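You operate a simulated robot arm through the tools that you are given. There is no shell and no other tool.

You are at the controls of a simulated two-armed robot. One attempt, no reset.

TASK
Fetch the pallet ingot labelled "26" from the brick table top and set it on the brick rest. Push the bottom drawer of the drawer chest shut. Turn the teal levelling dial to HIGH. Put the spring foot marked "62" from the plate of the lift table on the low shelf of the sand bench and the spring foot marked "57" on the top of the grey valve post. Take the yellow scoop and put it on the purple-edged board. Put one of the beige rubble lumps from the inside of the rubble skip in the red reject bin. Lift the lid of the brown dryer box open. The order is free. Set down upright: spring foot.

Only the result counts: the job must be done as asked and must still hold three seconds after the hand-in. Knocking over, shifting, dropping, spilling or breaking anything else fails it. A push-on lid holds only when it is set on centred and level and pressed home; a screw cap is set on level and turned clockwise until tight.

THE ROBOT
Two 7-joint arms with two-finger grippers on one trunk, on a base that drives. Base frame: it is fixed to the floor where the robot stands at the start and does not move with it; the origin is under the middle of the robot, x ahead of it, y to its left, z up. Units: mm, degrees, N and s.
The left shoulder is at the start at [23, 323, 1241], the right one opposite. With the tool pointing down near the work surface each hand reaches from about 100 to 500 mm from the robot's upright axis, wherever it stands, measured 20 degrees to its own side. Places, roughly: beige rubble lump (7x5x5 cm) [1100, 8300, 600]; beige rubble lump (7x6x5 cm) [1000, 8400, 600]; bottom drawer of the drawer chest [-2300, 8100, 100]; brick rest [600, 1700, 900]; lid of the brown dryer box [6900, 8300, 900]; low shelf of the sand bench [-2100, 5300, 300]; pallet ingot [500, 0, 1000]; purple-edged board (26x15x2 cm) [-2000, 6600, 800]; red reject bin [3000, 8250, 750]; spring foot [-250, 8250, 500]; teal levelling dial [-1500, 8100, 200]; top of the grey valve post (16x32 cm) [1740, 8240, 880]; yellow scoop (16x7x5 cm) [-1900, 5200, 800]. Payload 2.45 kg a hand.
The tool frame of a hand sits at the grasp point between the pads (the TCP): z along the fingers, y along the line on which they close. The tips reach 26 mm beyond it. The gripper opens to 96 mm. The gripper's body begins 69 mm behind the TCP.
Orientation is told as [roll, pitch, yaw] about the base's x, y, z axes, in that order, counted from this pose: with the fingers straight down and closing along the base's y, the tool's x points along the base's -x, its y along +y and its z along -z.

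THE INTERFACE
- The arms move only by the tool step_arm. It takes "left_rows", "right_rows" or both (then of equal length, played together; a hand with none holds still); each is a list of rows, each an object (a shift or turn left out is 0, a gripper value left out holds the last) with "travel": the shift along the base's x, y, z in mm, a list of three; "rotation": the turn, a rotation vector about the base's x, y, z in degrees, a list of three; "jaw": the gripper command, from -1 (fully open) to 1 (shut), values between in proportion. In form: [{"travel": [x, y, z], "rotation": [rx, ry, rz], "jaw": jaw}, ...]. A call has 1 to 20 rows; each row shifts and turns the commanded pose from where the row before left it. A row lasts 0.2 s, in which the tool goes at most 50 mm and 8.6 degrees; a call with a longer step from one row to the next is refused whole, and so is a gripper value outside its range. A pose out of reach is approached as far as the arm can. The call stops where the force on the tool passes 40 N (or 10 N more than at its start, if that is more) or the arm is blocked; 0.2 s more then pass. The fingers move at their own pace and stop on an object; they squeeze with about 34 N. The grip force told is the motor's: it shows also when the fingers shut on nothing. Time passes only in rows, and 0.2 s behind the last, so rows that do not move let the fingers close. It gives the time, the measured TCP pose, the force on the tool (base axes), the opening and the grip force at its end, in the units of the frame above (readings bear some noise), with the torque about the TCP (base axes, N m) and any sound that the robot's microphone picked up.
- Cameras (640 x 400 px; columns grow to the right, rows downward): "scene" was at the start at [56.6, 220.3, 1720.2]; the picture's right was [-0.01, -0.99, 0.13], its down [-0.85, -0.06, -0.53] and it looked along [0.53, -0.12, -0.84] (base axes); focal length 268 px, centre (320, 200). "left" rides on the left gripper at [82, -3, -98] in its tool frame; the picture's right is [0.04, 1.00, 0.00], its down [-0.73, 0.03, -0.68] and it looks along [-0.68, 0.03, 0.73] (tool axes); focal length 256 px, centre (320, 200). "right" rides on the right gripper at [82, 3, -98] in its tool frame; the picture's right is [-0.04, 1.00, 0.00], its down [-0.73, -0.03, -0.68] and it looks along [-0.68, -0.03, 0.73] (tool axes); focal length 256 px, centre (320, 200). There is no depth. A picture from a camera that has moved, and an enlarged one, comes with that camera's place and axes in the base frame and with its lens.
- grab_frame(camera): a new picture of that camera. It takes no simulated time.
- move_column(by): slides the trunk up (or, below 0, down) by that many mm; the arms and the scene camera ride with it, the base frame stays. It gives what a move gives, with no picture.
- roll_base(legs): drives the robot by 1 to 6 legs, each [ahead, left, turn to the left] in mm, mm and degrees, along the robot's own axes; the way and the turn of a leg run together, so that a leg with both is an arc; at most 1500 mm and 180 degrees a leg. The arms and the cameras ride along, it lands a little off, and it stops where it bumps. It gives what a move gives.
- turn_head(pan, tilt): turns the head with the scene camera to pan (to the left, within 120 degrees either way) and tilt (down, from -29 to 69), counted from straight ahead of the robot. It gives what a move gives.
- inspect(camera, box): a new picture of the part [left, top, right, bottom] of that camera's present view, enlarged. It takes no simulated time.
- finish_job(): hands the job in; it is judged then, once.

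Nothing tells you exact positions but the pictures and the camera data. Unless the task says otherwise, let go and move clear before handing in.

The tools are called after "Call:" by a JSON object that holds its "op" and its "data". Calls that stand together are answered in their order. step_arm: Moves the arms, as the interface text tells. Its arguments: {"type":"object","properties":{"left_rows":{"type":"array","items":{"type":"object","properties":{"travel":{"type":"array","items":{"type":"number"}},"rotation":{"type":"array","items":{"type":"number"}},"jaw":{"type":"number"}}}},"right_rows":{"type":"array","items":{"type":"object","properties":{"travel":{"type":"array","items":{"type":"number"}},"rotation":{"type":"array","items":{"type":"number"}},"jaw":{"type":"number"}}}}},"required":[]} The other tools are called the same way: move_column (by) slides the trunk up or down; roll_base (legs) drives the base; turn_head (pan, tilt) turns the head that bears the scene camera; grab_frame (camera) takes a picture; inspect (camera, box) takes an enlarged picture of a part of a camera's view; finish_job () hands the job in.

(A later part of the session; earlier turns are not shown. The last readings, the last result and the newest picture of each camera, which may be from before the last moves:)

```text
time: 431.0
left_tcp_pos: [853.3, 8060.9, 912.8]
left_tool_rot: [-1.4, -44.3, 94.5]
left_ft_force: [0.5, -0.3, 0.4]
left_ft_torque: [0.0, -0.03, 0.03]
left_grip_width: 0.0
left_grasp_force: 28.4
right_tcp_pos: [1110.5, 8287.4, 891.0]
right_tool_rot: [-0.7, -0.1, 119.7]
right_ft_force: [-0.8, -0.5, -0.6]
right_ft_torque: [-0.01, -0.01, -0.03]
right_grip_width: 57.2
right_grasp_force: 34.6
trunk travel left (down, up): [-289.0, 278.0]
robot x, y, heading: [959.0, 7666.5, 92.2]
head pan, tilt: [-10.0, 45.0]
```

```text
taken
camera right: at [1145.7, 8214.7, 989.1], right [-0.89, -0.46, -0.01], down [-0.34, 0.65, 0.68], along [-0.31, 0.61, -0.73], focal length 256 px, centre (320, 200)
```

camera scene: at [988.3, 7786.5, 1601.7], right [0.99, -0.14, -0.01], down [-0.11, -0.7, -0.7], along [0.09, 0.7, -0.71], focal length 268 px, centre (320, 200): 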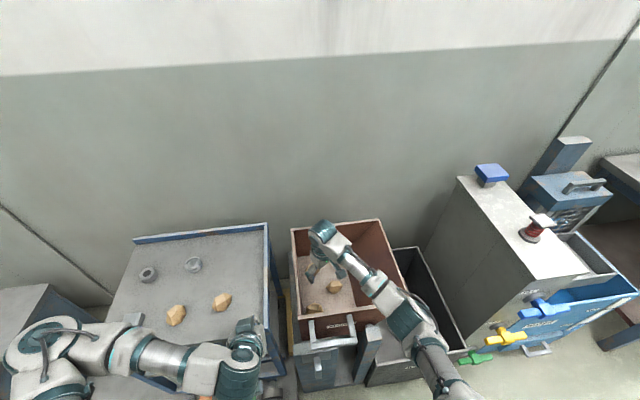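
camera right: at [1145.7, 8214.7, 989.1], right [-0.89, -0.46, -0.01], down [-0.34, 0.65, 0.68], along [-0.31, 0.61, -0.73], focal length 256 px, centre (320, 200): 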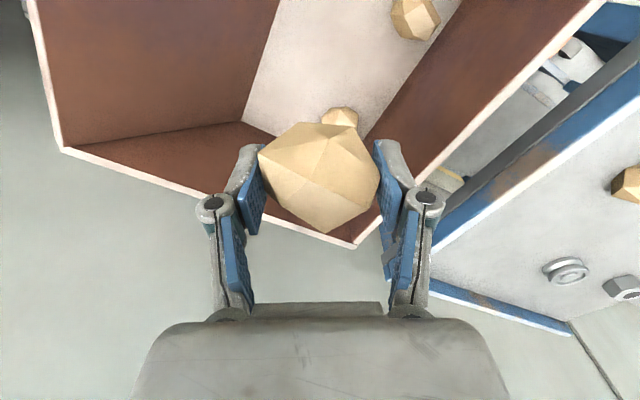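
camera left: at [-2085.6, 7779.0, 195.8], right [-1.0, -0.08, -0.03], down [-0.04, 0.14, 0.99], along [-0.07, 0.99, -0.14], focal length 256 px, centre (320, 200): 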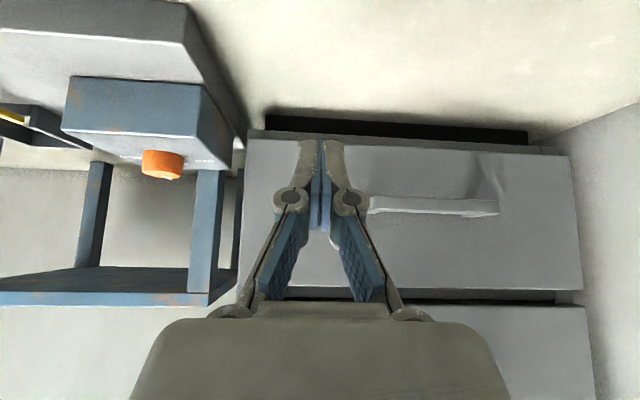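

Now backing out and driving to the red reject bin.

Call:
{"op": "roll_base", "data": {"legs": [[-450, 0, -2], [0, -850, 0], [0, -850, 0]]}}

Call:
{"op": "turn_head", "data": {"pan": -10, "tilt": 40}}

Call:
{"op": "grab_frame", "data": {"camera": "scene"}}

Call:
{"op": "grab_frame", "data": {"camera": "right"}}

```text
time: 441.9
left_tcp_pos: [2546.4, 7606.6, 909.5]
left_tool_rot: [-1.8, -44.2, 93.0]
left_ft_force: [-0.1, -0.3, 0.4]
left_ft_torque: [-0.01, -0.02, -0.02]
left_grip_width: 0.1
left_grasp_force: 28.8
right_tcp_pos: [2810.1, 7823.6, 890.1]
right_tool_rot: [-0.9, 0.0, 117.8]
right_ft_force: [-0.1, 0.0, -1.5]
right_ft_torque: [-0.01, 0.01, 0.04]
right_grip_width: 56.9
right_grasp_force: 34.4
trunk travel left (down, up): [-289.0, 278.0]
robot x, y, heading: [2644.4, 7211.6, 89.7]
head pan, tilt: [-10.0, 45.0]
```

```text
time: 442.6
left_tcp_pos: [2550.6, 7603.8, 912.8]
left_tool_rot: [-1.3, -44.4, 92.7]
left_ft_force: [-0.5, -0.5, -0.1]
left_ft_torque: [0.0, -0.02, -0.04]
left_grip_width: 0.0
left_grasp_force: 28.6
right_tcp_pos: [2814.9, 7821.8, 889.9]
right_tool_rot: [-0.7, -0.3, 117.8]
right_ft_force: [-0.4, -0.2, -1.5]
right_ft_torque: [0.0, -0.01, 0.02]
right_grip_width: 57.1
right_grasp_force: 34.4
trunk travel left (down, up): [-289.0, 278.0]
robot x, y, heading: [2644.8, 7206.9, 89.9]
head pan, tilt: [-10.0, 40.0]
```

```text
taken
camera scene: at [2662.0, 7334.2, 1606.6], right [0.98, -0.18, 0.0], down [-0.11, -0.64, -0.76], along [0.13, 0.75, -0.65], focal length 268 px, centre (320, 200)
```

scene: 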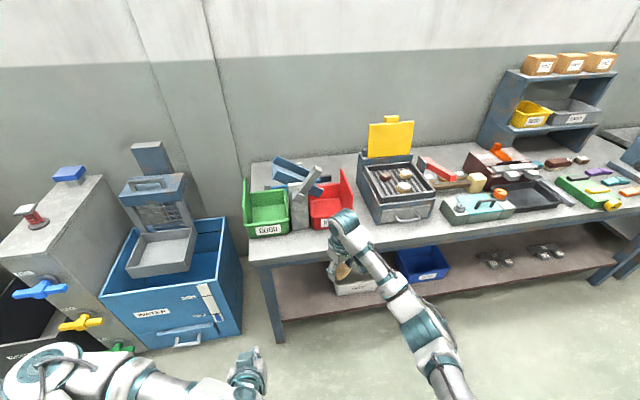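

```text
taken
camera right: at [2848.6, 7747.5, 989.0], right [-0.9, -0.43, -0.01], down [-0.32, 0.66, 0.68], along [-0.29, 0.62, -0.73], focal length 256 px, centre (320, 200)
```

right: 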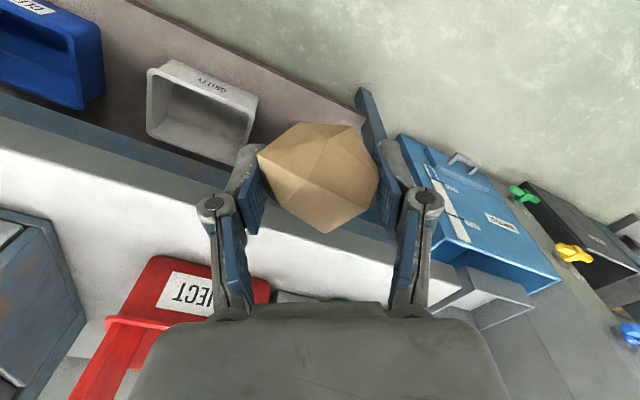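

The red REJECT bin is on the table next to a green GOOD bin. Zooming for geometry.

Call:
{"op": "inspect", "data": {"camera": "scene", "box": [230, 110, 450, 250]}}

```text
2.86 times, centred on (340, 180) of scene
camera zoom: at [2662.0, 7334.2, 1606.6], right [0.98, -0.18, 0.0], down [-0.11, -0.64, -0.76], along [0.13, 0.75, -0.65], focal length 765 px, centre (263, 257)
```

zoom: 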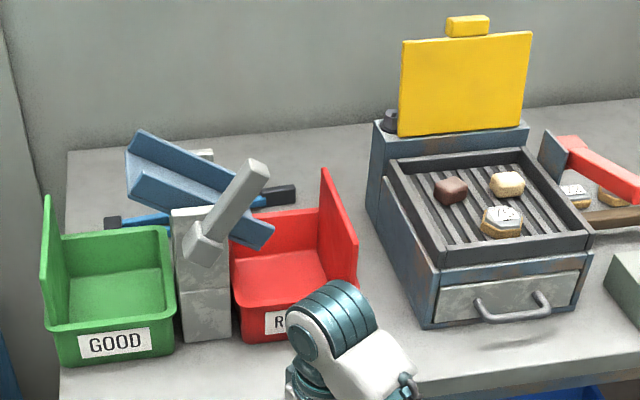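

I'll raise the lump, rotate the grip so the hand is narrow in x, and drive in front of the red bin.

Call:
{"op": "step_arm", "data": {"right_rows": [{"travel": [0, 0, 5], "rotation": [0, 0, 4], "jaw": 1}, {"travel": [0, 0, 10], "rotation": [0, 0, 8], "jaw": 1}, {"travel": [0, 0, 12], "rotation": [0, 0, 8], "jaw": 1}, {"travel": [0, 0, 12], "rotation": [0, 0, 8], "jaw": 1}, {"travel": [0, 0, 12], "rotation": [0, 0, 8], "jaw": 1}, {"travel": [0, 0, 12], "rotation": [0, 0, 8], "jaw": 1}, {"travel": [0, 0, 10], "rotation": [0, 0, 8], "jaw": 1}, {"travel": [0, 0, 5], "rotation": [0, 0, 8], "jaw": 1}]}}

Call:
{"op": "roll_base", "data": {"legs": [[300, -70, 0]]}}

Call:
{"op": "turn_head", "data": {"pan": -10, "tilt": 50}}

Call:
{"op": "grab_frame", "data": {"camera": "scene"}}

Call:
{"op": "grab_frame", "data": {"camera": "right"}}

```text
time: 444.4
left_tcp_pos: [2548.6, 7602.8, 910.6]
left_tool_rot: [-1.6, -44.4, 92.8]
left_ft_force: [0.4, -0.6, 0.6]
left_ft_torque: [0.02, -0.01, -0.01]
left_grip_width: 0.1
left_grasp_force: 28.4
right_tcp_pos: [2811.6, 7822.3, 968.6]
right_tool_rot: [-0.8, -0.3, 177.9]
right_ft_force: [0.6, 0.4, -0.6]
right_ft_torque: [-0.02, 0.01, 0.02]
right_grip_width: 56.7
right_grasp_force: 34.3
trunk travel left (down, up): [-289.0, 278.0]
robot x, y, heading: [2642.5, 7210.5, 89.9]
head pan, tilt: [-10.0, 40.0]
```

```text
time: 446.5
left_tcp_pos: [2616.5, 7911.8, 910.8]
left_tool_rot: [-1.8, -44.4, 92.8]
left_ft_force: [-0.7, 0.3, 0.0]
left_ft_torque: [-0.04, -0.04, 0.01]
left_grip_width: 0.0
left_grasp_force: 28.4
right_tcp_pos: [2881.3, 8129.5, 969.5]
right_tool_rot: [-0.8, 0.0, 177.6]
right_ft_force: [1.3, -0.1, -1.5]
right_ft_torque: [-0.02, -0.02, -0.02]
right_grip_width: 56.7
right_grasp_force: 33.9
trunk travel left (down, up): [-289.0, 278.0]
robot x, y, heading: [2713.9, 7517.6, 89.7]
head pan, tilt: [-10.0, 40.0]
```

```text
time: 447.2
left_tcp_pos: [2620.0, 7908.9, 913.0]
left_tool_rot: [-1.6, -44.7, 92.7]
left_ft_force: [0.1, 0.1, 0.3]
left_ft_torque: [0.0, 0.0, -0.03]
left_grip_width: 0.0
left_grasp_force: 28.5
right_tcp_pos: [2883.6, 8126.7, 971.3]
right_tool_rot: [-0.9, -0.3, 177.6]
right_ft_force: [1.1, -0.2, -1.2]
right_ft_torque: [-0.02, -0.01, 0.01]
right_grip_width: 56.5
right_grasp_force: 34.1
trunk travel left (down, up): [-289.0, 278.0]
robot x, y, heading: [2715.5, 7517.5, 89.9]
head pan, tilt: [-10.0, 50.0]
```

```text
taken
camera scene: at [2726.9, 7634.5, 1592.5], right [0.98, -0.18, 0.0], down [-0.14, -0.76, -0.64], along [0.11, 0.63, -0.77], focal length 268 px, centre (320, 200)
```

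scene: 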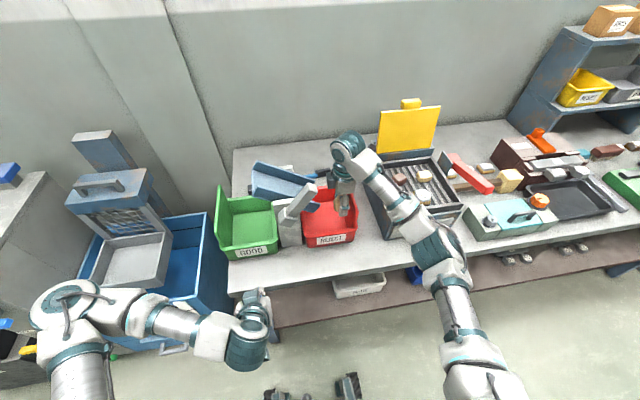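

```text
taken
camera right: at [2964.4, 8119.0, 1069.1], right [-0.08, -1.0, -0.02], down [-0.73, 0.05, 0.68], along [-0.68, 0.07, -0.73], focal length 256 px, centre (320, 200)
```

right: 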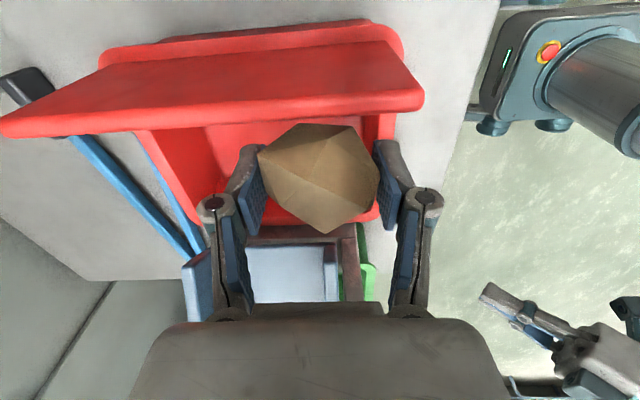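

Call:
{"op": "inspect", "data": {"camera": "scene", "box": [200, 140, 400, 280]}}

```text
2.86 times, centred on (300, 210) of scene
camera zoom: at [2726.9, 7634.5, 1592.5], right [0.98, -0.18, 0.0], down [-0.14, -0.76, -0.64], along [0.11, 0.63, -0.77], focal length 765 px, centre (377, 171)
```

zoom: 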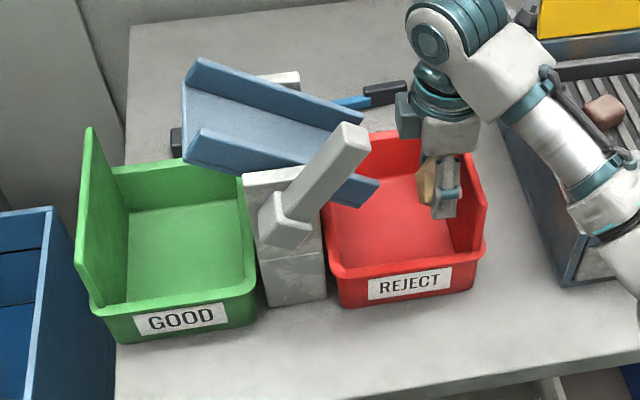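

Triangulation shows the bin is nearer and higher than I assumed (x 2748–2908, y 8047–8218, rim z≈940). I'll raise the lump right away and recentre it at x≈2866, clear of the chute.

Call:
{"op": "step_arm", "data": {"right_rows": [{"travel": [0, 0, 8], "jaw": 1}, {"travel": [0, 0, 14], "jaw": 1}, {"travel": [0, 0, 16], "jaw": 1}, {"travel": [0, 0, 14], "jaw": 1}, {"travel": [-4, 0, 8], "jaw": 1}, {"travel": [-6, 0, 0], "jaw": 1}, {"travel": [-6, 0, 0], "jaw": 1}, {"travel": [-2, 0, 0], "jaw": 1}]}}

Call:
{"op": "grab_frame", "data": {"camera": "right"}}

Call:
{"op": "inspect", "data": {"camera": "scene", "box": [200, 140, 400, 280]}}

Call:
{"op": "grab_frame", "data": {"camera": "left"}}

```text
time: 449.0
left_tcp_pos: [2619.1, 7909.4, 912.5]
left_tool_rot: [-1.5, -44.7, 92.7]
left_ft_force: [-0.3, 0.4, 0.1]
left_ft_torque: [0.0, 0.02, 0.01]
left_grip_width: 0.2
left_grasp_force: 28.6
right_tcp_pos: [2866.0, 8125.5, 1031.6]
right_tool_rot: [-1.0, -0.3, 177.6]
right_ft_force: [0.1, -0.2, -0.9]
right_ft_torque: [0.02, 0.02, 0.01]
right_grip_width: 56.6
right_grasp_force: 34.5
trunk travel left (down, up): [-289.0, 278.0]
robot x, y, heading: [2719.5, 7519.9, 89.4]
head pan, tilt: [-10.0, 50.0]
```

```text
taken
camera right: at [2947.4, 8118.5, 1129.4], right [-0.08, -1.0, -0.02], down [-0.73, 0.05, 0.68], along [-0.68, 0.07, -0.73], focal length 256 px, centre (320, 200)
```

right: 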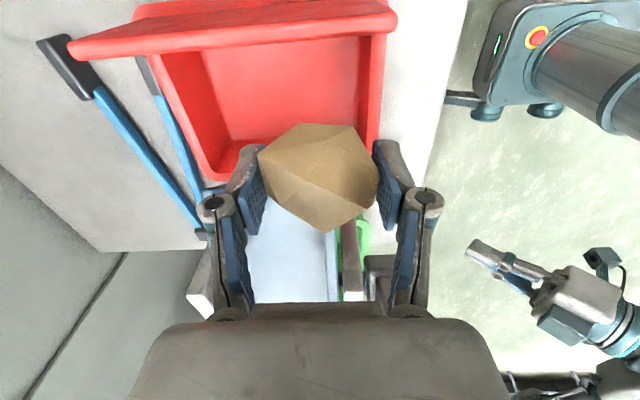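

```text
2.86 times, centred on (300, 210) of scene
camera zoom: at [2727.5, 7634.3, 1592.5], right [0.98, -0.18, 0.0], down [-0.14, -0.76, -0.64], along [0.11, 0.63, -0.77], focal length 765 px, centre (377, 171)
```

zoom: 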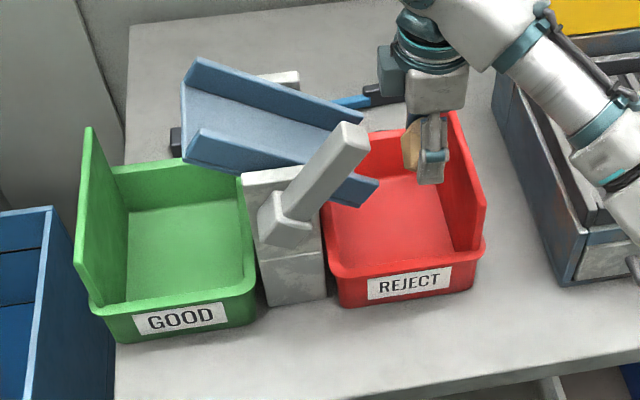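

```text
taken
camera left: at [2625.6, 7781.8, 925.9], right [-1.0, -0.06, -0.05], down [-0.05, 0.04, 1.0], along [-0.05, 1.0, -0.05], focal length 256 px, centre (320, 200)
```

left: 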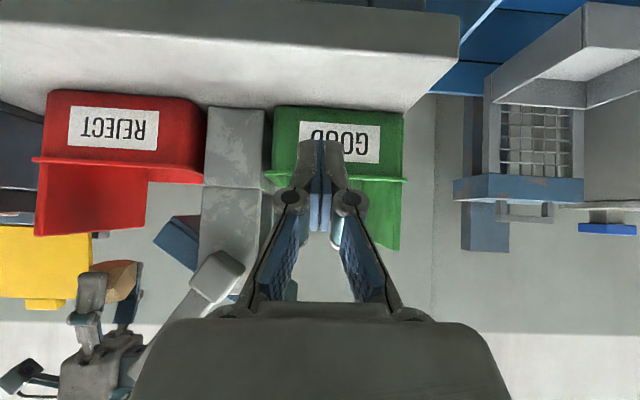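

From the left camera I get the bin exactly: x 2748–2925, front y≈8078, rim z≈890, floor ≈806, tall side panel to ≈970. I'll shift to y≈8155 and lower to z≈905, then release inside the bin.

Call:
{"op": "step_arm", "data": {"right_rows": [{"travel": [0, 6, 0], "jaw": 1}, {"travel": [0, 10, -2], "jaw": 1}, {"travel": [0, 10, -6], "jaw": 1}, {"travel": [0, 4, -10], "jaw": 1}, {"travel": [0, 0, -14], "jaw": 1}, {"travel": [0, 0, -16], "jaw": 1}, {"travel": [0, 0, -16], "jaw": 1}, {"travel": [0, 0, -16], "jaw": 1}, {"travel": [0, 0, -14], "jaw": 1}, {"travel": [0, 0, -10], "jaw": 1}, {"travel": [0, 0, -6], "jaw": 1}]}}

Call:
{"op": "grab_frame", "data": {"camera": "right"}}

Call:
{"op": "inspect", "data": {"camera": "scene", "box": [200, 140, 400, 280]}}

Call:
{"op": "grab_frame", "data": {"camera": "left"}}

```text
time: 451.4
left_tcp_pos: [2618.7, 7908.5, 912.5]
left_tool_rot: [-1.6, -44.6, 92.8]
left_ft_force: [-0.2, -0.4, 0.3]
left_ft_torque: [0.01, 0.02, 0.0]
left_grip_width: 0.0
left_grasp_force: 28.5
right_tcp_pos: [2865.8, 8155.5, 918.4]
right_tool_rot: [-1.0, -0.3, 177.8]
right_ft_force: [0.1, 0.1, -0.8]
right_ft_torque: [0.01, 0.01, 0.01]
right_grip_width: 56.5
right_grasp_force: 33.6
trunk travel left (down, up): [-289.0, 278.0]
robot x, y, heading: [2715.2, 7515.1, 89.8]
head pan, tilt: [-10.0, 50.0]
```

```text
taken
camera right: at [2947.1, 8148.2, 1017.5], right [-0.08, -1.0, -0.02], down [-0.73, 0.05, 0.68], along [-0.68, 0.07, -0.73], focal length 256 px, centre (320, 200)
```

right: 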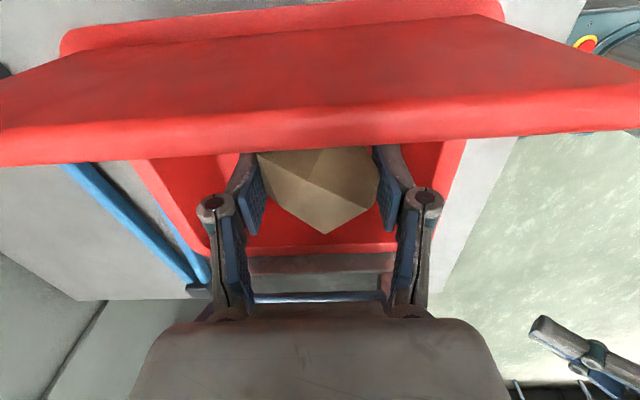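

```text
2.86 times, centred on (300, 210) of scene
camera zoom: at [2727.4, 7634.5, 1592.5], right [0.98, -0.18, 0.0], down [-0.14, -0.76, -0.64], along [0.11, 0.63, -0.77], focal length 765 px, centre (377, 171)
```

zoom: 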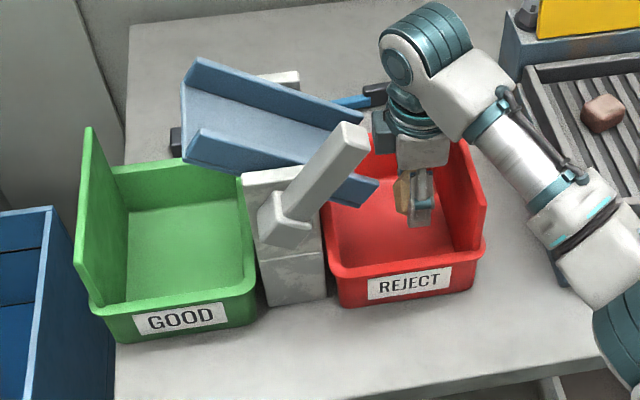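

```text
taken
camera left: at [2625.6, 7781.9, 925.9], right [-1.0, -0.06, -0.05], down [-0.05, 0.04, 1.0], along [-0.05, 1.0, -0.05], focal length 256 px, centre (320, 200)
```

left: 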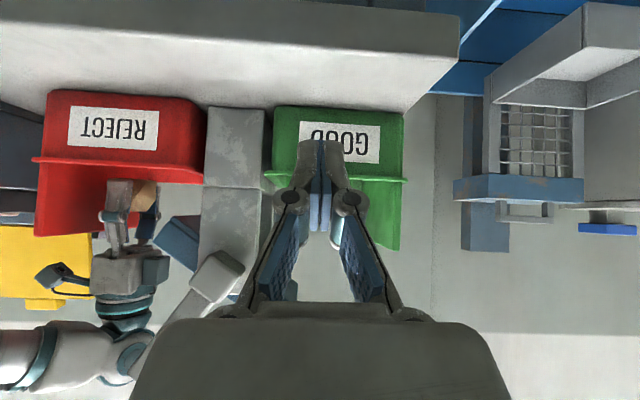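

The lump is just at rim height with camera and chute clear. Lowering 32 mm more and releasing.

Call:
{"op": "step_arm", "data": {"right_rows": [{"travel": [0, 0, -6], "jaw": 1}, {"travel": [0, 0, -10], "jaw": 1}, {"travel": [0, 0, -10], "jaw": 1}, {"travel": [0, 0, -6], "jaw": 1}]}}

Call:
{"op": "grab_frame", "data": {"camera": "left"}}

```text
time: 452.4
left_tcp_pos: [2619.4, 7909.5, 913.8]
left_tool_rot: [-1.6, -44.6, 92.7]
left_ft_force: [-0.4, 1.6, -0.2]
left_ft_torque: [-0.01, -0.02, 0.01]
left_grip_width: 0.0
left_grasp_force: 28.4
right_tcp_pos: [2863.1, 8154.7, 887.1]
right_tool_rot: [-1.1, -0.4, 177.7]
right_ft_force: [0.5, -0.3, -1.3]
right_ft_torque: [0.02, 0.0, 0.01]
right_grip_width: 56.7
right_grasp_force: 33.6
trunk travel left (down, up): [-289.0, 278.0]
robot x, y, heading: [2716.3, 7516.9, 89.9]
head pan, tilt: [-10.0, 50.0]
```

```text
taken
camera left: at [2625.5, 7781.8, 925.9], right [-1.0, -0.06, -0.05], down [-0.05, 0.04, 1.0], along [-0.05, 1.0, -0.05], focal length 256 px, centre (320, 200)
```

left: 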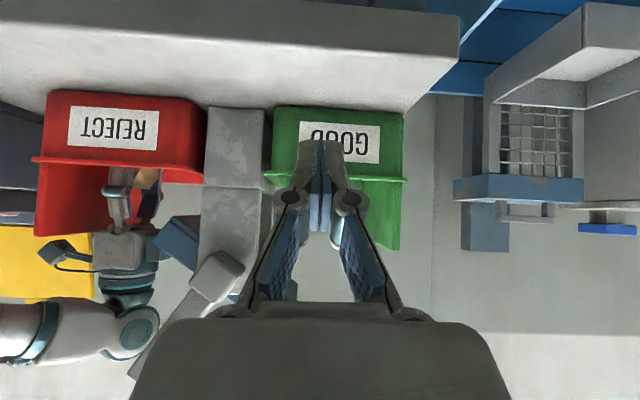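

Call:
{"op": "step_arm", "data": {"right_rows": [{"jaw": -0.25}, {"jaw": -0.35}, {"jaw": -0.5}, {"jaw": -0.65}, {"jaw": -0.75}, {"jaw": -0.75}]}}

Call:
{"op": "grab_frame", "data": {"camera": "right"}}

Call:
{"op": "grab_frame", "data": {"camera": "left"}}

```text
time: 453.8
left_tcp_pos: [2618.7, 7908.5, 913.3]
left_tool_rot: [-1.6, -44.6, 92.7]
left_ft_force: [-0.4, -0.4, -0.5]
left_ft_torque: [-0.01, -0.02, -0.01]
left_grip_width: 0.0
left_grasp_force: 28.9
right_tcp_pos: [2864.6, 8154.5, 889.9]
right_tool_rot: [-1.0, -0.2, 177.7]
right_ft_force: [-0.3, -0.6, -0.4]
right_ft_torque: [0.0, 0.05, -0.01]
right_grip_width: 83.9
right_grasp_force: 0.0
trunk travel left (down, up): [-289.0, 278.0]
robot x, y, heading: [2717.3, 7515.6, 89.7]
head pan, tilt: [-10.0, 50.0]
```

```text
taken
camera right: at [2946.0, 8147.9, 986.6], right [-0.08, -1.0, -0.02], down [-0.73, 0.05, 0.68], along [-0.68, 0.07, -0.73], focal length 256 px, centre (320, 200)
```

right: 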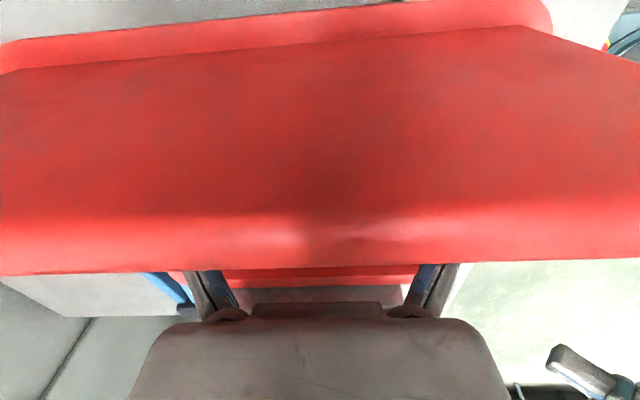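

```text
taken
camera left: at [2625.5, 7781.7, 925.9], right [-1.0, -0.06, -0.05], down [-0.05, 0.04, 1.0], along [-0.05, 1.0, -0.05], focal length 256 px, centre (320, 200)
```

left: 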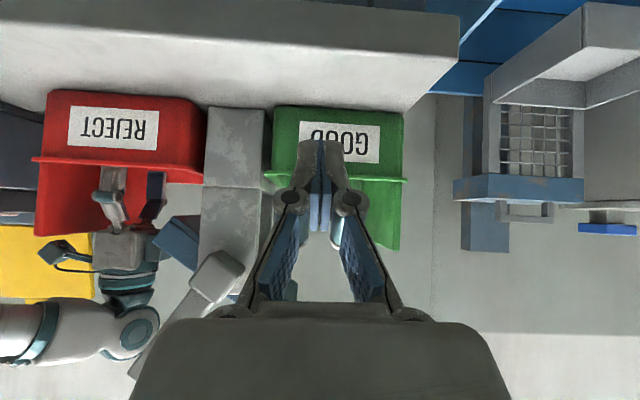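

Released. Rising straight up and checking that the lump is in the bin.

Call:
{"op": "step_arm", "data": {"right_rows": [{"travel": [0, 0, 8]}, {"travel": [0, 0, 15]}, {"travel": [0, 0, 20]}, {"travel": [0, 0, 25]}, {"travel": [0, 0, 25]}, {"travel": [0, 0, 25]}, {"travel": [0, -5, 20]}]}}

Call:
{"op": "grab_frame", "data": {"camera": "right"}}

Call:
{"op": "inspect", "data": {"camera": "scene", "box": [200, 140, 400, 280]}}

```text
time: 455.4
left_tcp_pos: [2619.0, 7908.1, 912.7]
left_tool_rot: [-1.7, -44.6, 92.8]
left_ft_force: [-0.3, 0.8, 0.4]
left_ft_torque: [0.01, 0.01, 0.01]
left_grip_width: 0.2
left_grasp_force: 28.2
right_tcp_pos: [2865.1, 8151.4, 1026.1]
right_tool_rot: [-1.0, -0.2, 177.8]
right_ft_force: [0.2, 0.4, -0.1]
right_ft_torque: [0.01, -0.04, 0.02]
right_grip_width: 83.9
right_grasp_force: 0.1
trunk travel left (down, up): [-289.0, 278.0]
robot x, y, heading: [2714.8, 7517.8, 89.7]
head pan, tilt: [-10.0, 50.0]
```

```text
taken
camera right: at [2947.0, 8143.8, 1125.1], right [-0.08, -1.0, -0.02], down [-0.73, 0.05, 0.68], along [-0.68, 0.07, -0.73], focal length 256 px, centre (320, 200)
```

right: 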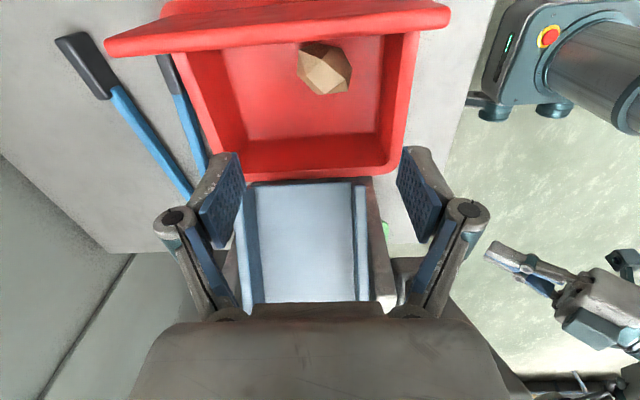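

```text
2.86 times, centred on (300, 210) of scene
camera zoom: at [2727.3, 7633.3, 1592.6], right [0.98, -0.18, 0.0], down [-0.14, -0.76, -0.64], along [0.11, 0.63, -0.77], focal length 765 px, centre (377, 171)
```

zoom: 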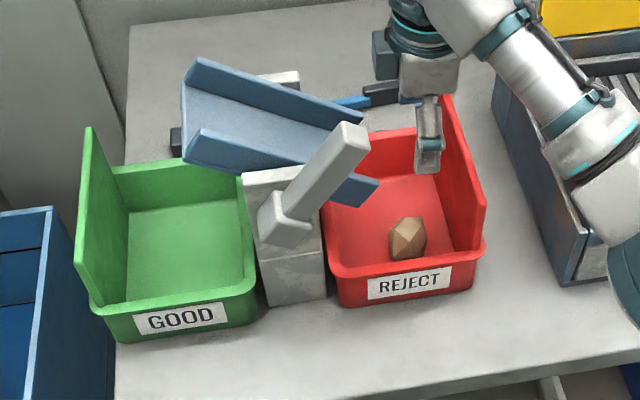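

The lump lies in the red bin. Last item: the brown dryer box lid, ~4 m to the right. Backing off and driving there in stages.

Call:
{"op": "roll_base", "data": {"legs": [[-450, 0, 0.3], [0, -1300, 0]]}}

Call:
{"op": "turn_head", "data": {"pan": -60, "tilt": 20}}

Call:
{"op": "grab_frame", "data": {"camera": "scene"}}

```text
time: 464.3
left_tcp_pos: [3932.9, 7453.4, 911.9]
left_tool_rot: [-1.9, -44.6, 92.4]
left_ft_force: [0.3, 0.2, -0.3]
left_ft_torque: [-0.02, -0.01, -0.02]
left_grip_width: 0.1
left_grasp_force: 28.9
right_tcp_pos: [4180.3, 7695.0, 1026.2]
right_tool_rot: [-0.9, -0.1, 177.3]
right_ft_force: [0.5, 0.1, -0.3]
right_ft_torque: [-0.03, 0.0, -0.03]
right_grip_width: 84.1
right_grasp_force: 0.2
trunk travel left (down, up): [-289.0, 278.0]
robot x, y, heading: [4030.3, 7064.3, 89.4]
head pan, tilt: [-10.0, 50.0]
```

```text
time: 465.5
left_tcp_pos: [3937.0, 7452.1, 914.8]
left_tool_rot: [-1.5, -44.9, 92.7]
left_ft_force: [-0.4, -0.1, -0.6]
left_ft_torque: [0.0, 0.0, 0.03]
left_grip_width: 0.4
left_grasp_force: 28.4
right_tcp_pos: [4184.0, 7691.7, 1029.4]
right_tool_rot: [-1.2, -0.3, 177.3]
right_ft_force: [-0.6, -0.3, -0.5]
right_ft_torque: [0.02, 0.01, -0.03]
right_grip_width: 84.0
right_grasp_force: 0.2
trunk travel left (down, up): [-289.0, 278.0]
robot x, y, heading: [4027.1, 7062.4, 89.5]
head pan, tilt: [-60.0, 20.0]
```

```text
taken
camera scene: at [4110.0, 7148.8, 1638.2], right [0.49, -0.87, 0.0], down [-0.3, -0.17, -0.94], along [0.82, 0.46, -0.34], focal length 268 px, centre (320, 200)
```

scene: 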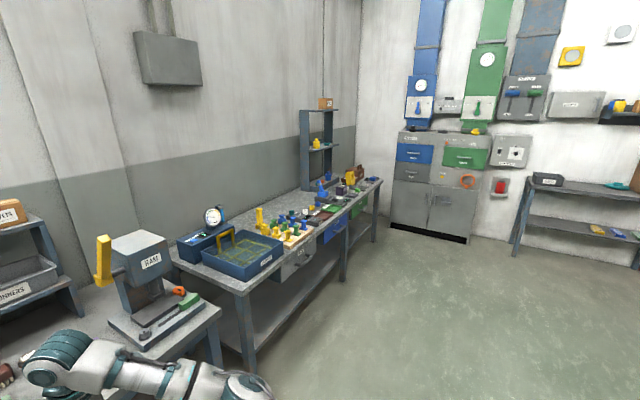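

Call:
{"op": "roll_base", "data": {"legs": [[0, -1150, 0.5], [0, -1150, 0]]}}

Call:
{"op": "turn_head", "data": {"pan": -15, "tilt": 35}}

Call:
{"op": "grab_frame", "data": {"camera": "scene"}}

```text
time: 476.8
left_tcp_pos: [6221.0, 7478.1, 914.7]
left_tool_rot: [-1.6, -44.9, 94.0]
left_ft_force: [0.1, -0.1, 0.3]
left_ft_torque: [0.02, -0.01, -0.02]
left_grip_width: 0.1
left_grasp_force: 29.0
right_tcp_pos: [6462.8, 7723.2, 1028.9]
right_tool_rot: [-1.2, -0.4, 178.7]
right_ft_force: [-0.4, -0.4, -0.3]
right_ft_torque: [0.01, 0.0, -0.01]
right_grip_width: 84.1
right_grasp_force: 0.1
trunk travel left (down, up): [-289.0, 278.0]
robot x, y, heading: [6322.3, 7093.7, 91.1]
head pan, tilt: [-60.0, 20.0]
```

```text
time: 477.9
left_tcp_pos: [6220.7, 7479.1, 915.7]
left_tool_rot: [-1.4, -45.3, 94.6]
left_ft_force: [0.8, 0.1, 0.4]
left_ft_torque: [0.0, 0.03, 0.0]
left_grip_width: 0.3
left_grasp_force: 28.6
right_tcp_pos: [6464.2, 7719.5, 1033.4]
right_tool_rot: [-1.5, -0.5, 178.7]
right_ft_force: [0.1, -0.2, 0.1]
right_ft_torque: [0.0, 0.02, -0.02]
right_grip_width: 84.0
right_grasp_force: 0.0
trunk travel left (down, up): [-289.0, 278.0]
robot x, y, heading: [6327.2, 7090.4, 90.9]
head pan, tilt: [-15.0, 35.0]
```

```text
taken
camera scene: at [6344.4, 7216.3, 1614.3], right [0.97, -0.25, 0.0], down [-0.14, -0.56, -0.82], along [0.2, 0.79, -0.58], focal length 268 px, centre (320, 200)
```

scene: 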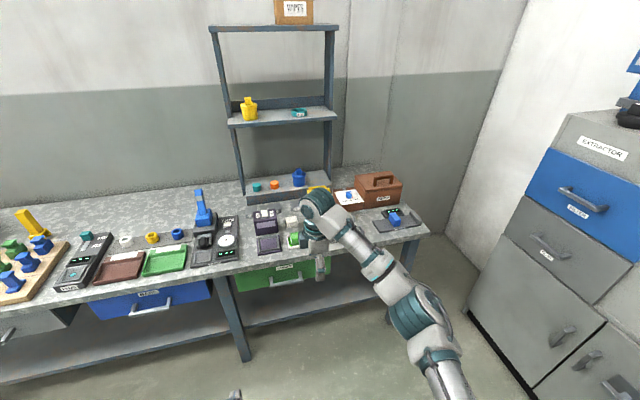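

The brown box is at the bench's right end. Zooming in.

Call:
{"op": "inspect", "data": {"camera": "scene", "box": [300, 150, 440, 250]}}

Call:
{"op": "grab_frame", "data": {"camera": "right"}}

```text
4.00 times, centred on (370, 200) of scene
camera zoom: at [6344.4, 7216.3, 1614.3], right [0.97, -0.25, 0.0], down [-0.14, -0.56, -0.82], along [0.2, 0.79, -0.58], focal length 1071 px, centre (120, 200)
```

zoom: 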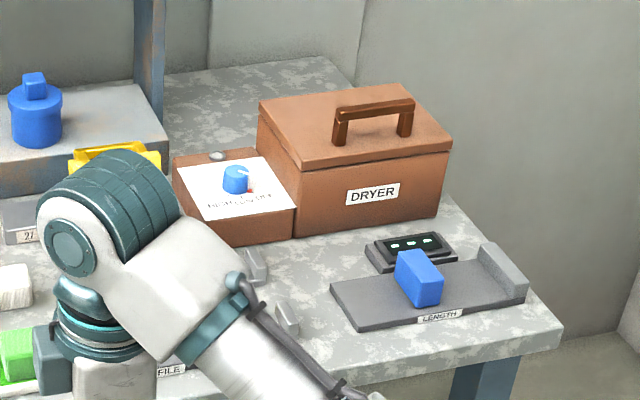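

```text
taken
camera right: at [6546.0, 7713.4, 1129.9], right [-0.06, -1.0, -0.02], down [-0.73, 0.03, 0.68], along [-0.68, 0.06, -0.73], focal length 256 px, centre (320, 200)
```

right: 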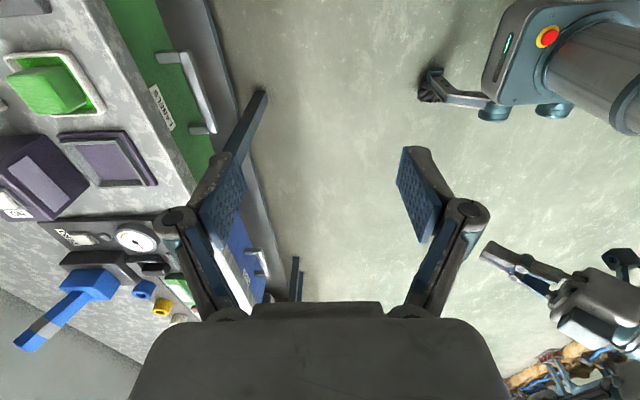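

It's the DRYER box with a loop handle on the lid (hinge at the back). I'll move in front of it for a second viewpoint.

Call:
{"op": "roll_base", "data": {"legs": [[150, -330, -0.9]]}}

Call:
{"op": "turn_head", "data": {"pan": 5, "tilt": 40}}

Call:
{"op": "grab_frame", "data": {"camera": "scene"}}

Call:
{"op": "inspect", "data": {"camera": "scene", "box": [260, 120, 420, 240]}}

```text
time: 480.2
left_tcp_pos: [6550.3, 7629.1, 916.4]
left_tool_rot: [-2.0, -45.2, 94.0]
left_ft_force: [0.0, -0.2, 0.6]
left_ft_torque: [0.02, -0.04, 0.01]
left_grip_width: 0.0
left_grasp_force: 28.5
right_tcp_pos: [6794.3, 7869.5, 1033.1]
right_tool_rot: [-1.5, -0.1, 178.1]
right_ft_force: [-0.7, -0.8, -0.5]
right_ft_torque: [0.01, -0.02, 0.02]
right_grip_width: 83.9
right_grasp_force: 0.0
trunk travel left (down, up): [-289.0, 278.0]
robot x, y, heading: [6655.0, 7239.3, 90.2]
head pan, tilt: [-15.0, 35.0]
```

```text
time: 481.1
left_tcp_pos: [6550.5, 7628.0, 915.9]
left_tool_rot: [-1.6, -45.6, 94.2]
left_ft_force: [0.1, -0.2, 0.6]
left_ft_torque: [0.01, -0.01, -0.02]
left_grip_width: 0.0
left_grasp_force: 28.8
right_tcp_pos: [6796.0, 7866.4, 1035.6]
right_tool_rot: [-1.7, -0.1, 178.2]
right_ft_force: [0.6, -0.6, -0.5]
right_ft_torque: [-0.01, -0.03, 0.0]
right_grip_width: 84.2
right_grasp_force: 0.0
trunk travel left (down, up): [-289.0, 278.0]
robot x, y, heading: [6649.8, 7240.6, 90.2]
head pan, tilt: [5.0, 40.0]
```

```text
taken
camera scene: at [6630.7, 7366.2, 1606.6], right [1.0, 0.09, 0.01], down [0.06, -0.64, -0.76], along [-0.06, 0.76, -0.65], focal length 268 px, centre (320, 200)
```

scene: 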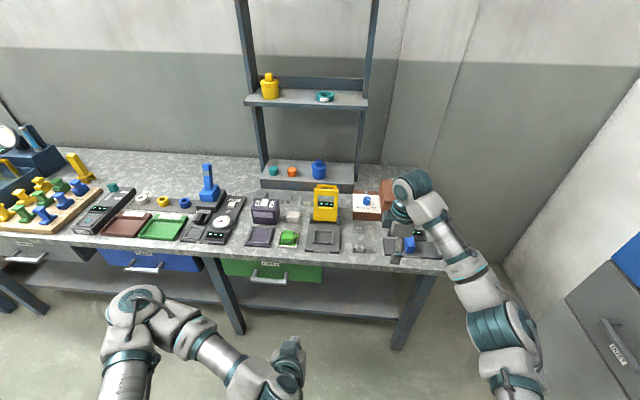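

```text
3.33 times, centred on (340, 180) of scene
camera zoom: at [6630.7, 7366.2, 1606.6], right [1.0, 0.09, 0.01], down [0.06, -0.64, -0.76], along [-0.06, 0.76, -0.65], focal length 892 px, centre (253, 267)
```

zoom: 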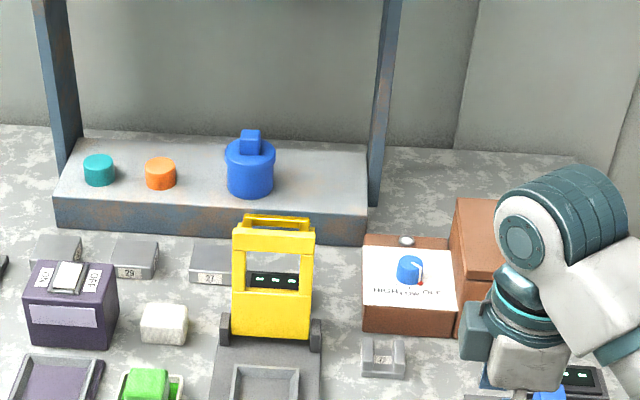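

The arm hides it; I'll turn the right hand so its own camera looks at the dryer.

Call:
{"op": "step_arm", "data": {"right_rows": [{"rotation": [0, 0, -8]}, {"rotation": [0, 0, -8]}, {"rotation": [0, 0, -8]}, {"rotation": [0, 0, -8]}, {"rotation": [0, 0, -8]}, {"rotation": [0, 0, -8]}, {"rotation": [0, 0, -8]}, {"rotation": [0, 0, -8]}, {"rotation": [0, 0, -8]}, {"rotation": [0, 0, -8]}, {"rotation": [0, 0, -8]}]}}

Call:
{"op": "grab_frame", "data": {"camera": "right"}}

```text
time: 483.5
left_tcp_pos: [6554.5, 7630.1, 917.2]
left_tool_rot: [-1.3, -45.6, 94.3]
left_ft_force: [-0.7, -0.5, 0.1]
left_ft_torque: [0.0, 0.0, 0.04]
left_grip_width: 0.0
left_grasp_force: 28.4
right_tcp_pos: [6799.9, 7866.1, 1035.9]
right_tool_rot: [-1.9, -0.4, 89.9]
right_ft_force: [-1.2, -0.8, 0.0]
right_ft_torque: [0.04, -0.04, 0.0]
right_grip_width: 84.0
right_grasp_force: 0.0
trunk travel left (down, up): [-289.0, 278.0]
robot x, y, heading: [6654.5, 7238.5, 90.2]
head pan, tilt: [5.0, 40.0]
```

```text
taken
camera right: at [6793.7, 7784.4, 1132.4], right [-1.0, 0.04, -0.03], down [0.01, 0.73, 0.69], along [0.05, 0.68, -0.73], focal length 256 px, centre (320, 200)
```

right: 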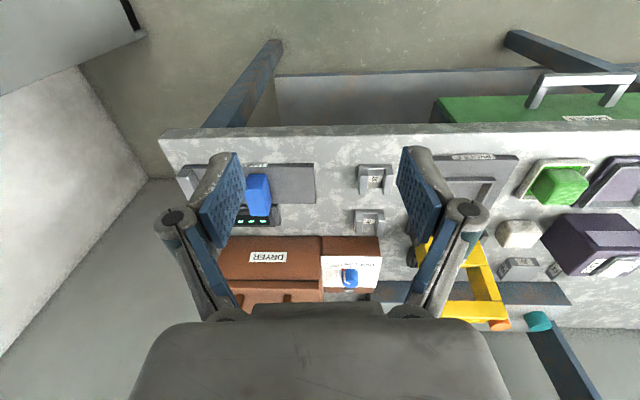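

Call:
{"op": "step_arm", "data": {"right_rows": [{"travel": [0, 0, 8], "rotation": [7.5, 0, 0]}, {"travel": [0, 0, 8], "rotation": [7.5, 0, 0]}, {"travel": [0, 0, 8], "rotation": [7.5, 0, 0]}, {"travel": [0, 0, 8], "rotation": [7.5, 0, 0]}, {"travel": [0, 0, 8], "rotation": [7.5, 0, 0]}]}}

Call:
{"op": "grab_frame", "data": {"camera": "right"}}

Call:
{"op": "grab_frame", "data": {"camera": "left"}}

```text
time: 484.7
left_tcp_pos: [6558.2, 7627.4, 917.5]
left_tool_rot: [-1.2, -45.6, 93.9]
left_ft_force: [0.3, -0.5, -0.6]
left_ft_torque: [0.0, 0.01, 0.01]
left_grip_width: 0.2
left_grasp_force: 28.7
right_tcp_pos: [6803.4, 7866.1, 1073.1]
right_tool_rot: [-1.9, -38.1, 90.2]
right_ft_force: [0.1, -0.5, 0.7]
right_ft_torque: [-0.02, -0.01, 0.02]
right_grip_width: 83.9
right_grasp_force: 0.1
trunk travel left (down, up): [-289.0, 278.0]
robot x, y, heading: [6652.9, 7238.1, 89.9]
head pan, tilt: [5.0, 40.0]
```

```text
taken
camera right: at [6798.1, 7741.7, 1101.2], right [-1.0, 0.05, 0.0], down [0.01, 0.16, 0.99], along [0.05, 0.99, -0.16], focal length 256 px, centre (320, 200)
```

right: 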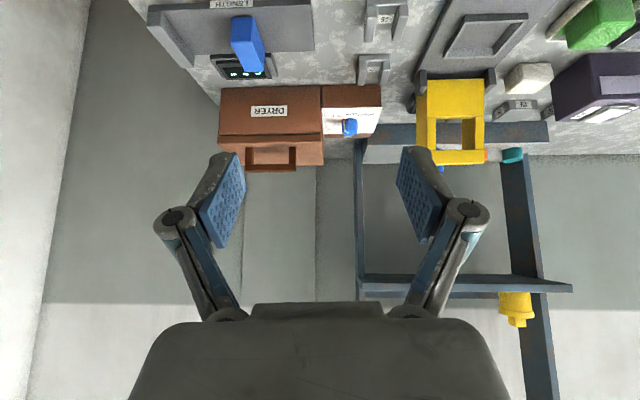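

```text
taken
camera left: at [6567.5, 7501.5, 928.2], right [-1.0, -0.08, -0.04], down [-0.05, 0.03, 1.0], along [-0.08, 1.0, -0.03], focal length 256 px, centre (320, 200)
```

left: 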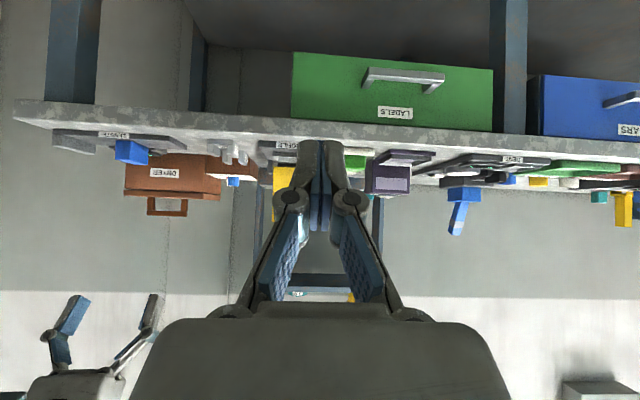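

Call:
{"op": "inspect", "data": {"camera": "right", "box": [200, 70, 400, 195]}}

Call:
{"op": "inspect", "data": {"camera": "left", "box": [100, 120, 260, 220]}}

```text
3.20 times, centred on (300, 132) of right
camera zoom: at [6798.1, 7741.7, 1101.2], right [-1.0, 0.05, 0.0], down [0.01, 0.16, 0.99], along [0.05, 0.99, -0.16], focal length 819 px, centre (384, 416)
```

zoom: 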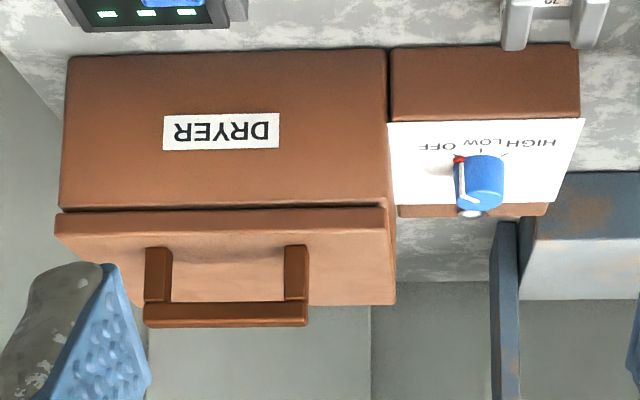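

```text
4.00 times, centred on (180, 170) of left
camera zoom: at [6567.5, 7501.5, 928.2], right [-1.0, -0.08, -0.04], down [-0.05, 0.03, 1.0], along [-0.08, 1.0, -0.03], focal length 1024 px, centre (880, 320)
```

zoom: 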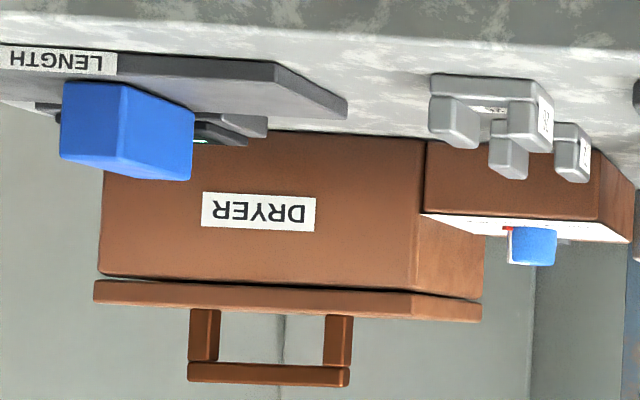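

I have the dryer geometry now: lid front edge y≈8195, hinge at the back y≈8343, lid top z≈918, and a loop handle (bar at y≈8228, z≈953–968, with a 35 mm gap beneath). Plan: pinch the bar with level fingers (one finger through the loop) and swing it along the hinge arc. First reorienting the right hand.

Call:
{"op": "step_arm", "data": {"right_rows": [{"travel": [0, -12, -5], "rotation": [7.5, 0, 0]}, {"travel": [0, -15, -8], "rotation": [7.5, 0, 0]}, {"travel": [0, -15, -8], "rotation": [7.5, 0, 0]}, {"travel": [0, -15, -8], "rotation": [7.5, 0, 0]}, {"travel": [0, -15, -8], "rotation": [7.5, 0, 0]}, {"travel": [0, -15, -8], "rotation": [7.5, 0, 0]}, {"travel": [0, -10, -8], "rotation": [7, 0, 0]}]}}

Call:
{"op": "step_arm", "data": {"right_rows": [{"rotation": [0, -8, 0]}, {"rotation": [0, -8, 0]}, {"rotation": [0, -8, 0]}, {"rotation": [0, -8, 0]}, {"rotation": [0, -8, 0]}, {"rotation": [0, -8, 0]}, {"rotation": [0, -8, 0]}, {"rotation": [0, -8, 0]}, {"rotation": [0, -8, 0]}, {"rotation": [0, -8, 0]}, {"rotation": [0, -8, 0]}, {"rotation": [0, -2, 0]}]}}

Call:
{"op": "grab_frame", "data": {"camera": "right"}}

Call:
{"op": "grab_frame", "data": {"camera": "scene"}}

```text
time: 486.3
left_tcp_pos: [6558.7, 7628.0, 917.7]
left_tool_rot: [-1.0, -45.6, 93.8]
left_ft_force: [0.5, 0.5, -0.1]
left_ft_torque: [0.01, 0.0, 0.02]
left_grip_width: 0.2
left_grasp_force: 28.5
right_tcp_pos: [6804.6, 7767.9, 1022.2]
right_tool_rot: [-149.2, -89.8, -122.4]
right_ft_force: [0.6, 0.2, -0.6]
right_ft_torque: [0.0, 0.01, -0.02]
right_grip_width: 84.0
right_grasp_force: 0.0
trunk travel left (down, up): [-289.0, 278.0]
robot x, y, heading: [6654.3, 7240.3, 89.9]
head pan, tilt: [5.0, 40.0]
```

```text
time: 488.9
left_tcp_pos: [6559.5, 7628.5, 916.2]
left_tool_rot: [-1.1, -45.5, 93.8]
left_ft_force: [-0.9, 0.5, -0.1]
left_ft_torque: [-0.02, 0.0, 0.02]
left_grip_width: 0.0
left_grasp_force: 28.6
right_tcp_pos: [6806.3, 7768.4, 1020.7]
right_tool_rot: [-91.8, 0.2, -179.9]
right_ft_force: [0.2, -0.3, -0.3]
right_ft_torque: [0.0, -0.03, 0.0]
right_grip_width: 83.9
right_grasp_force: 0.1
trunk travel left (down, up): [-289.0, 278.0]
robot x, y, heading: [6654.3, 7242.2, 90.0]
head pan, tilt: [5.0, 40.0]
```

```text
taken
camera right: at [6886.8, 7671.7, 1015.6], right [-0.04, 0.03, -1.0], down [-0.73, -0.68, 0.01], along [-0.68, 0.73, 0.05], focal length 256 px, centre (320, 200)
```

right: 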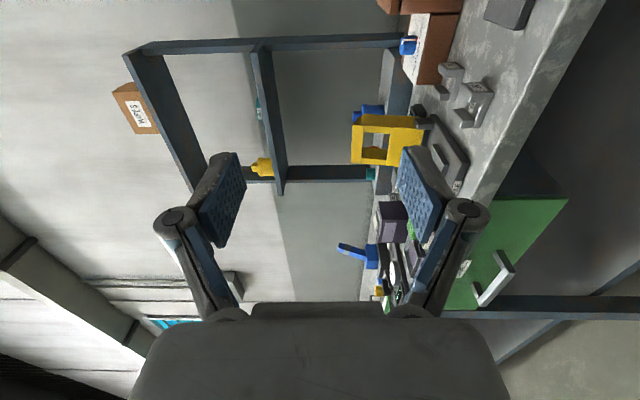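

```text
taken
camera scene: at [6646.6, 7364.5, 1606.8], right [1.0, 0.09, 0.0], down [0.06, -0.64, -0.76], along [-0.07, 0.76, -0.65], focal length 268 px, centre (320, 200)
```

scene: 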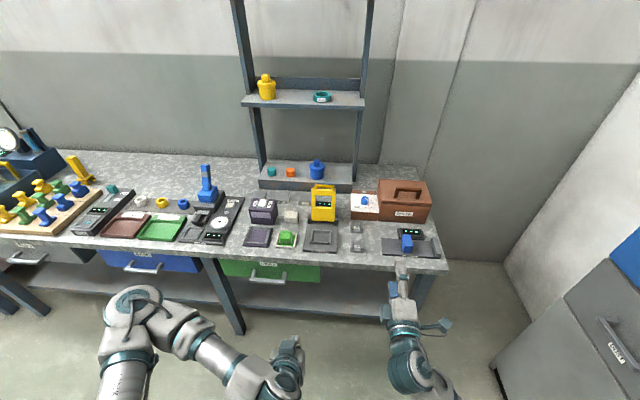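

Orientation achieved: fingers level, stacked vertically. The scene camera now sees the dryer well; cross-checking the handle position.

Call:
{"op": "inspect", "data": {"camera": "scene", "box": [340, 165, 460, 255]}}

```text
4.44 times, centred on (400, 210) of scene
camera zoom: at [6646.6, 7364.5, 1606.8], right [1.0, 0.09, 0.0], down [0.06, -0.64, -0.76], along [-0.07, 0.76, -0.65], focal length 1190 px, centre (-36, 156)
```

zoom: 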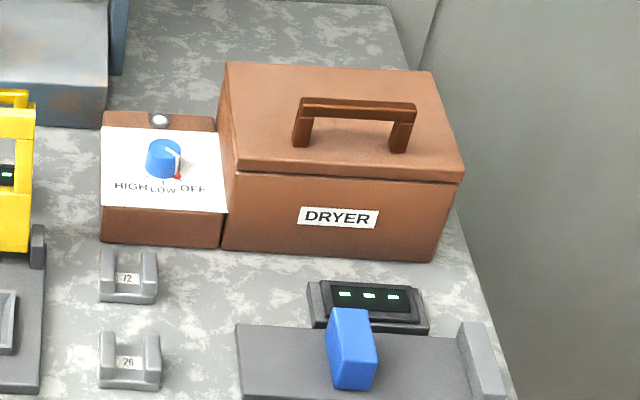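

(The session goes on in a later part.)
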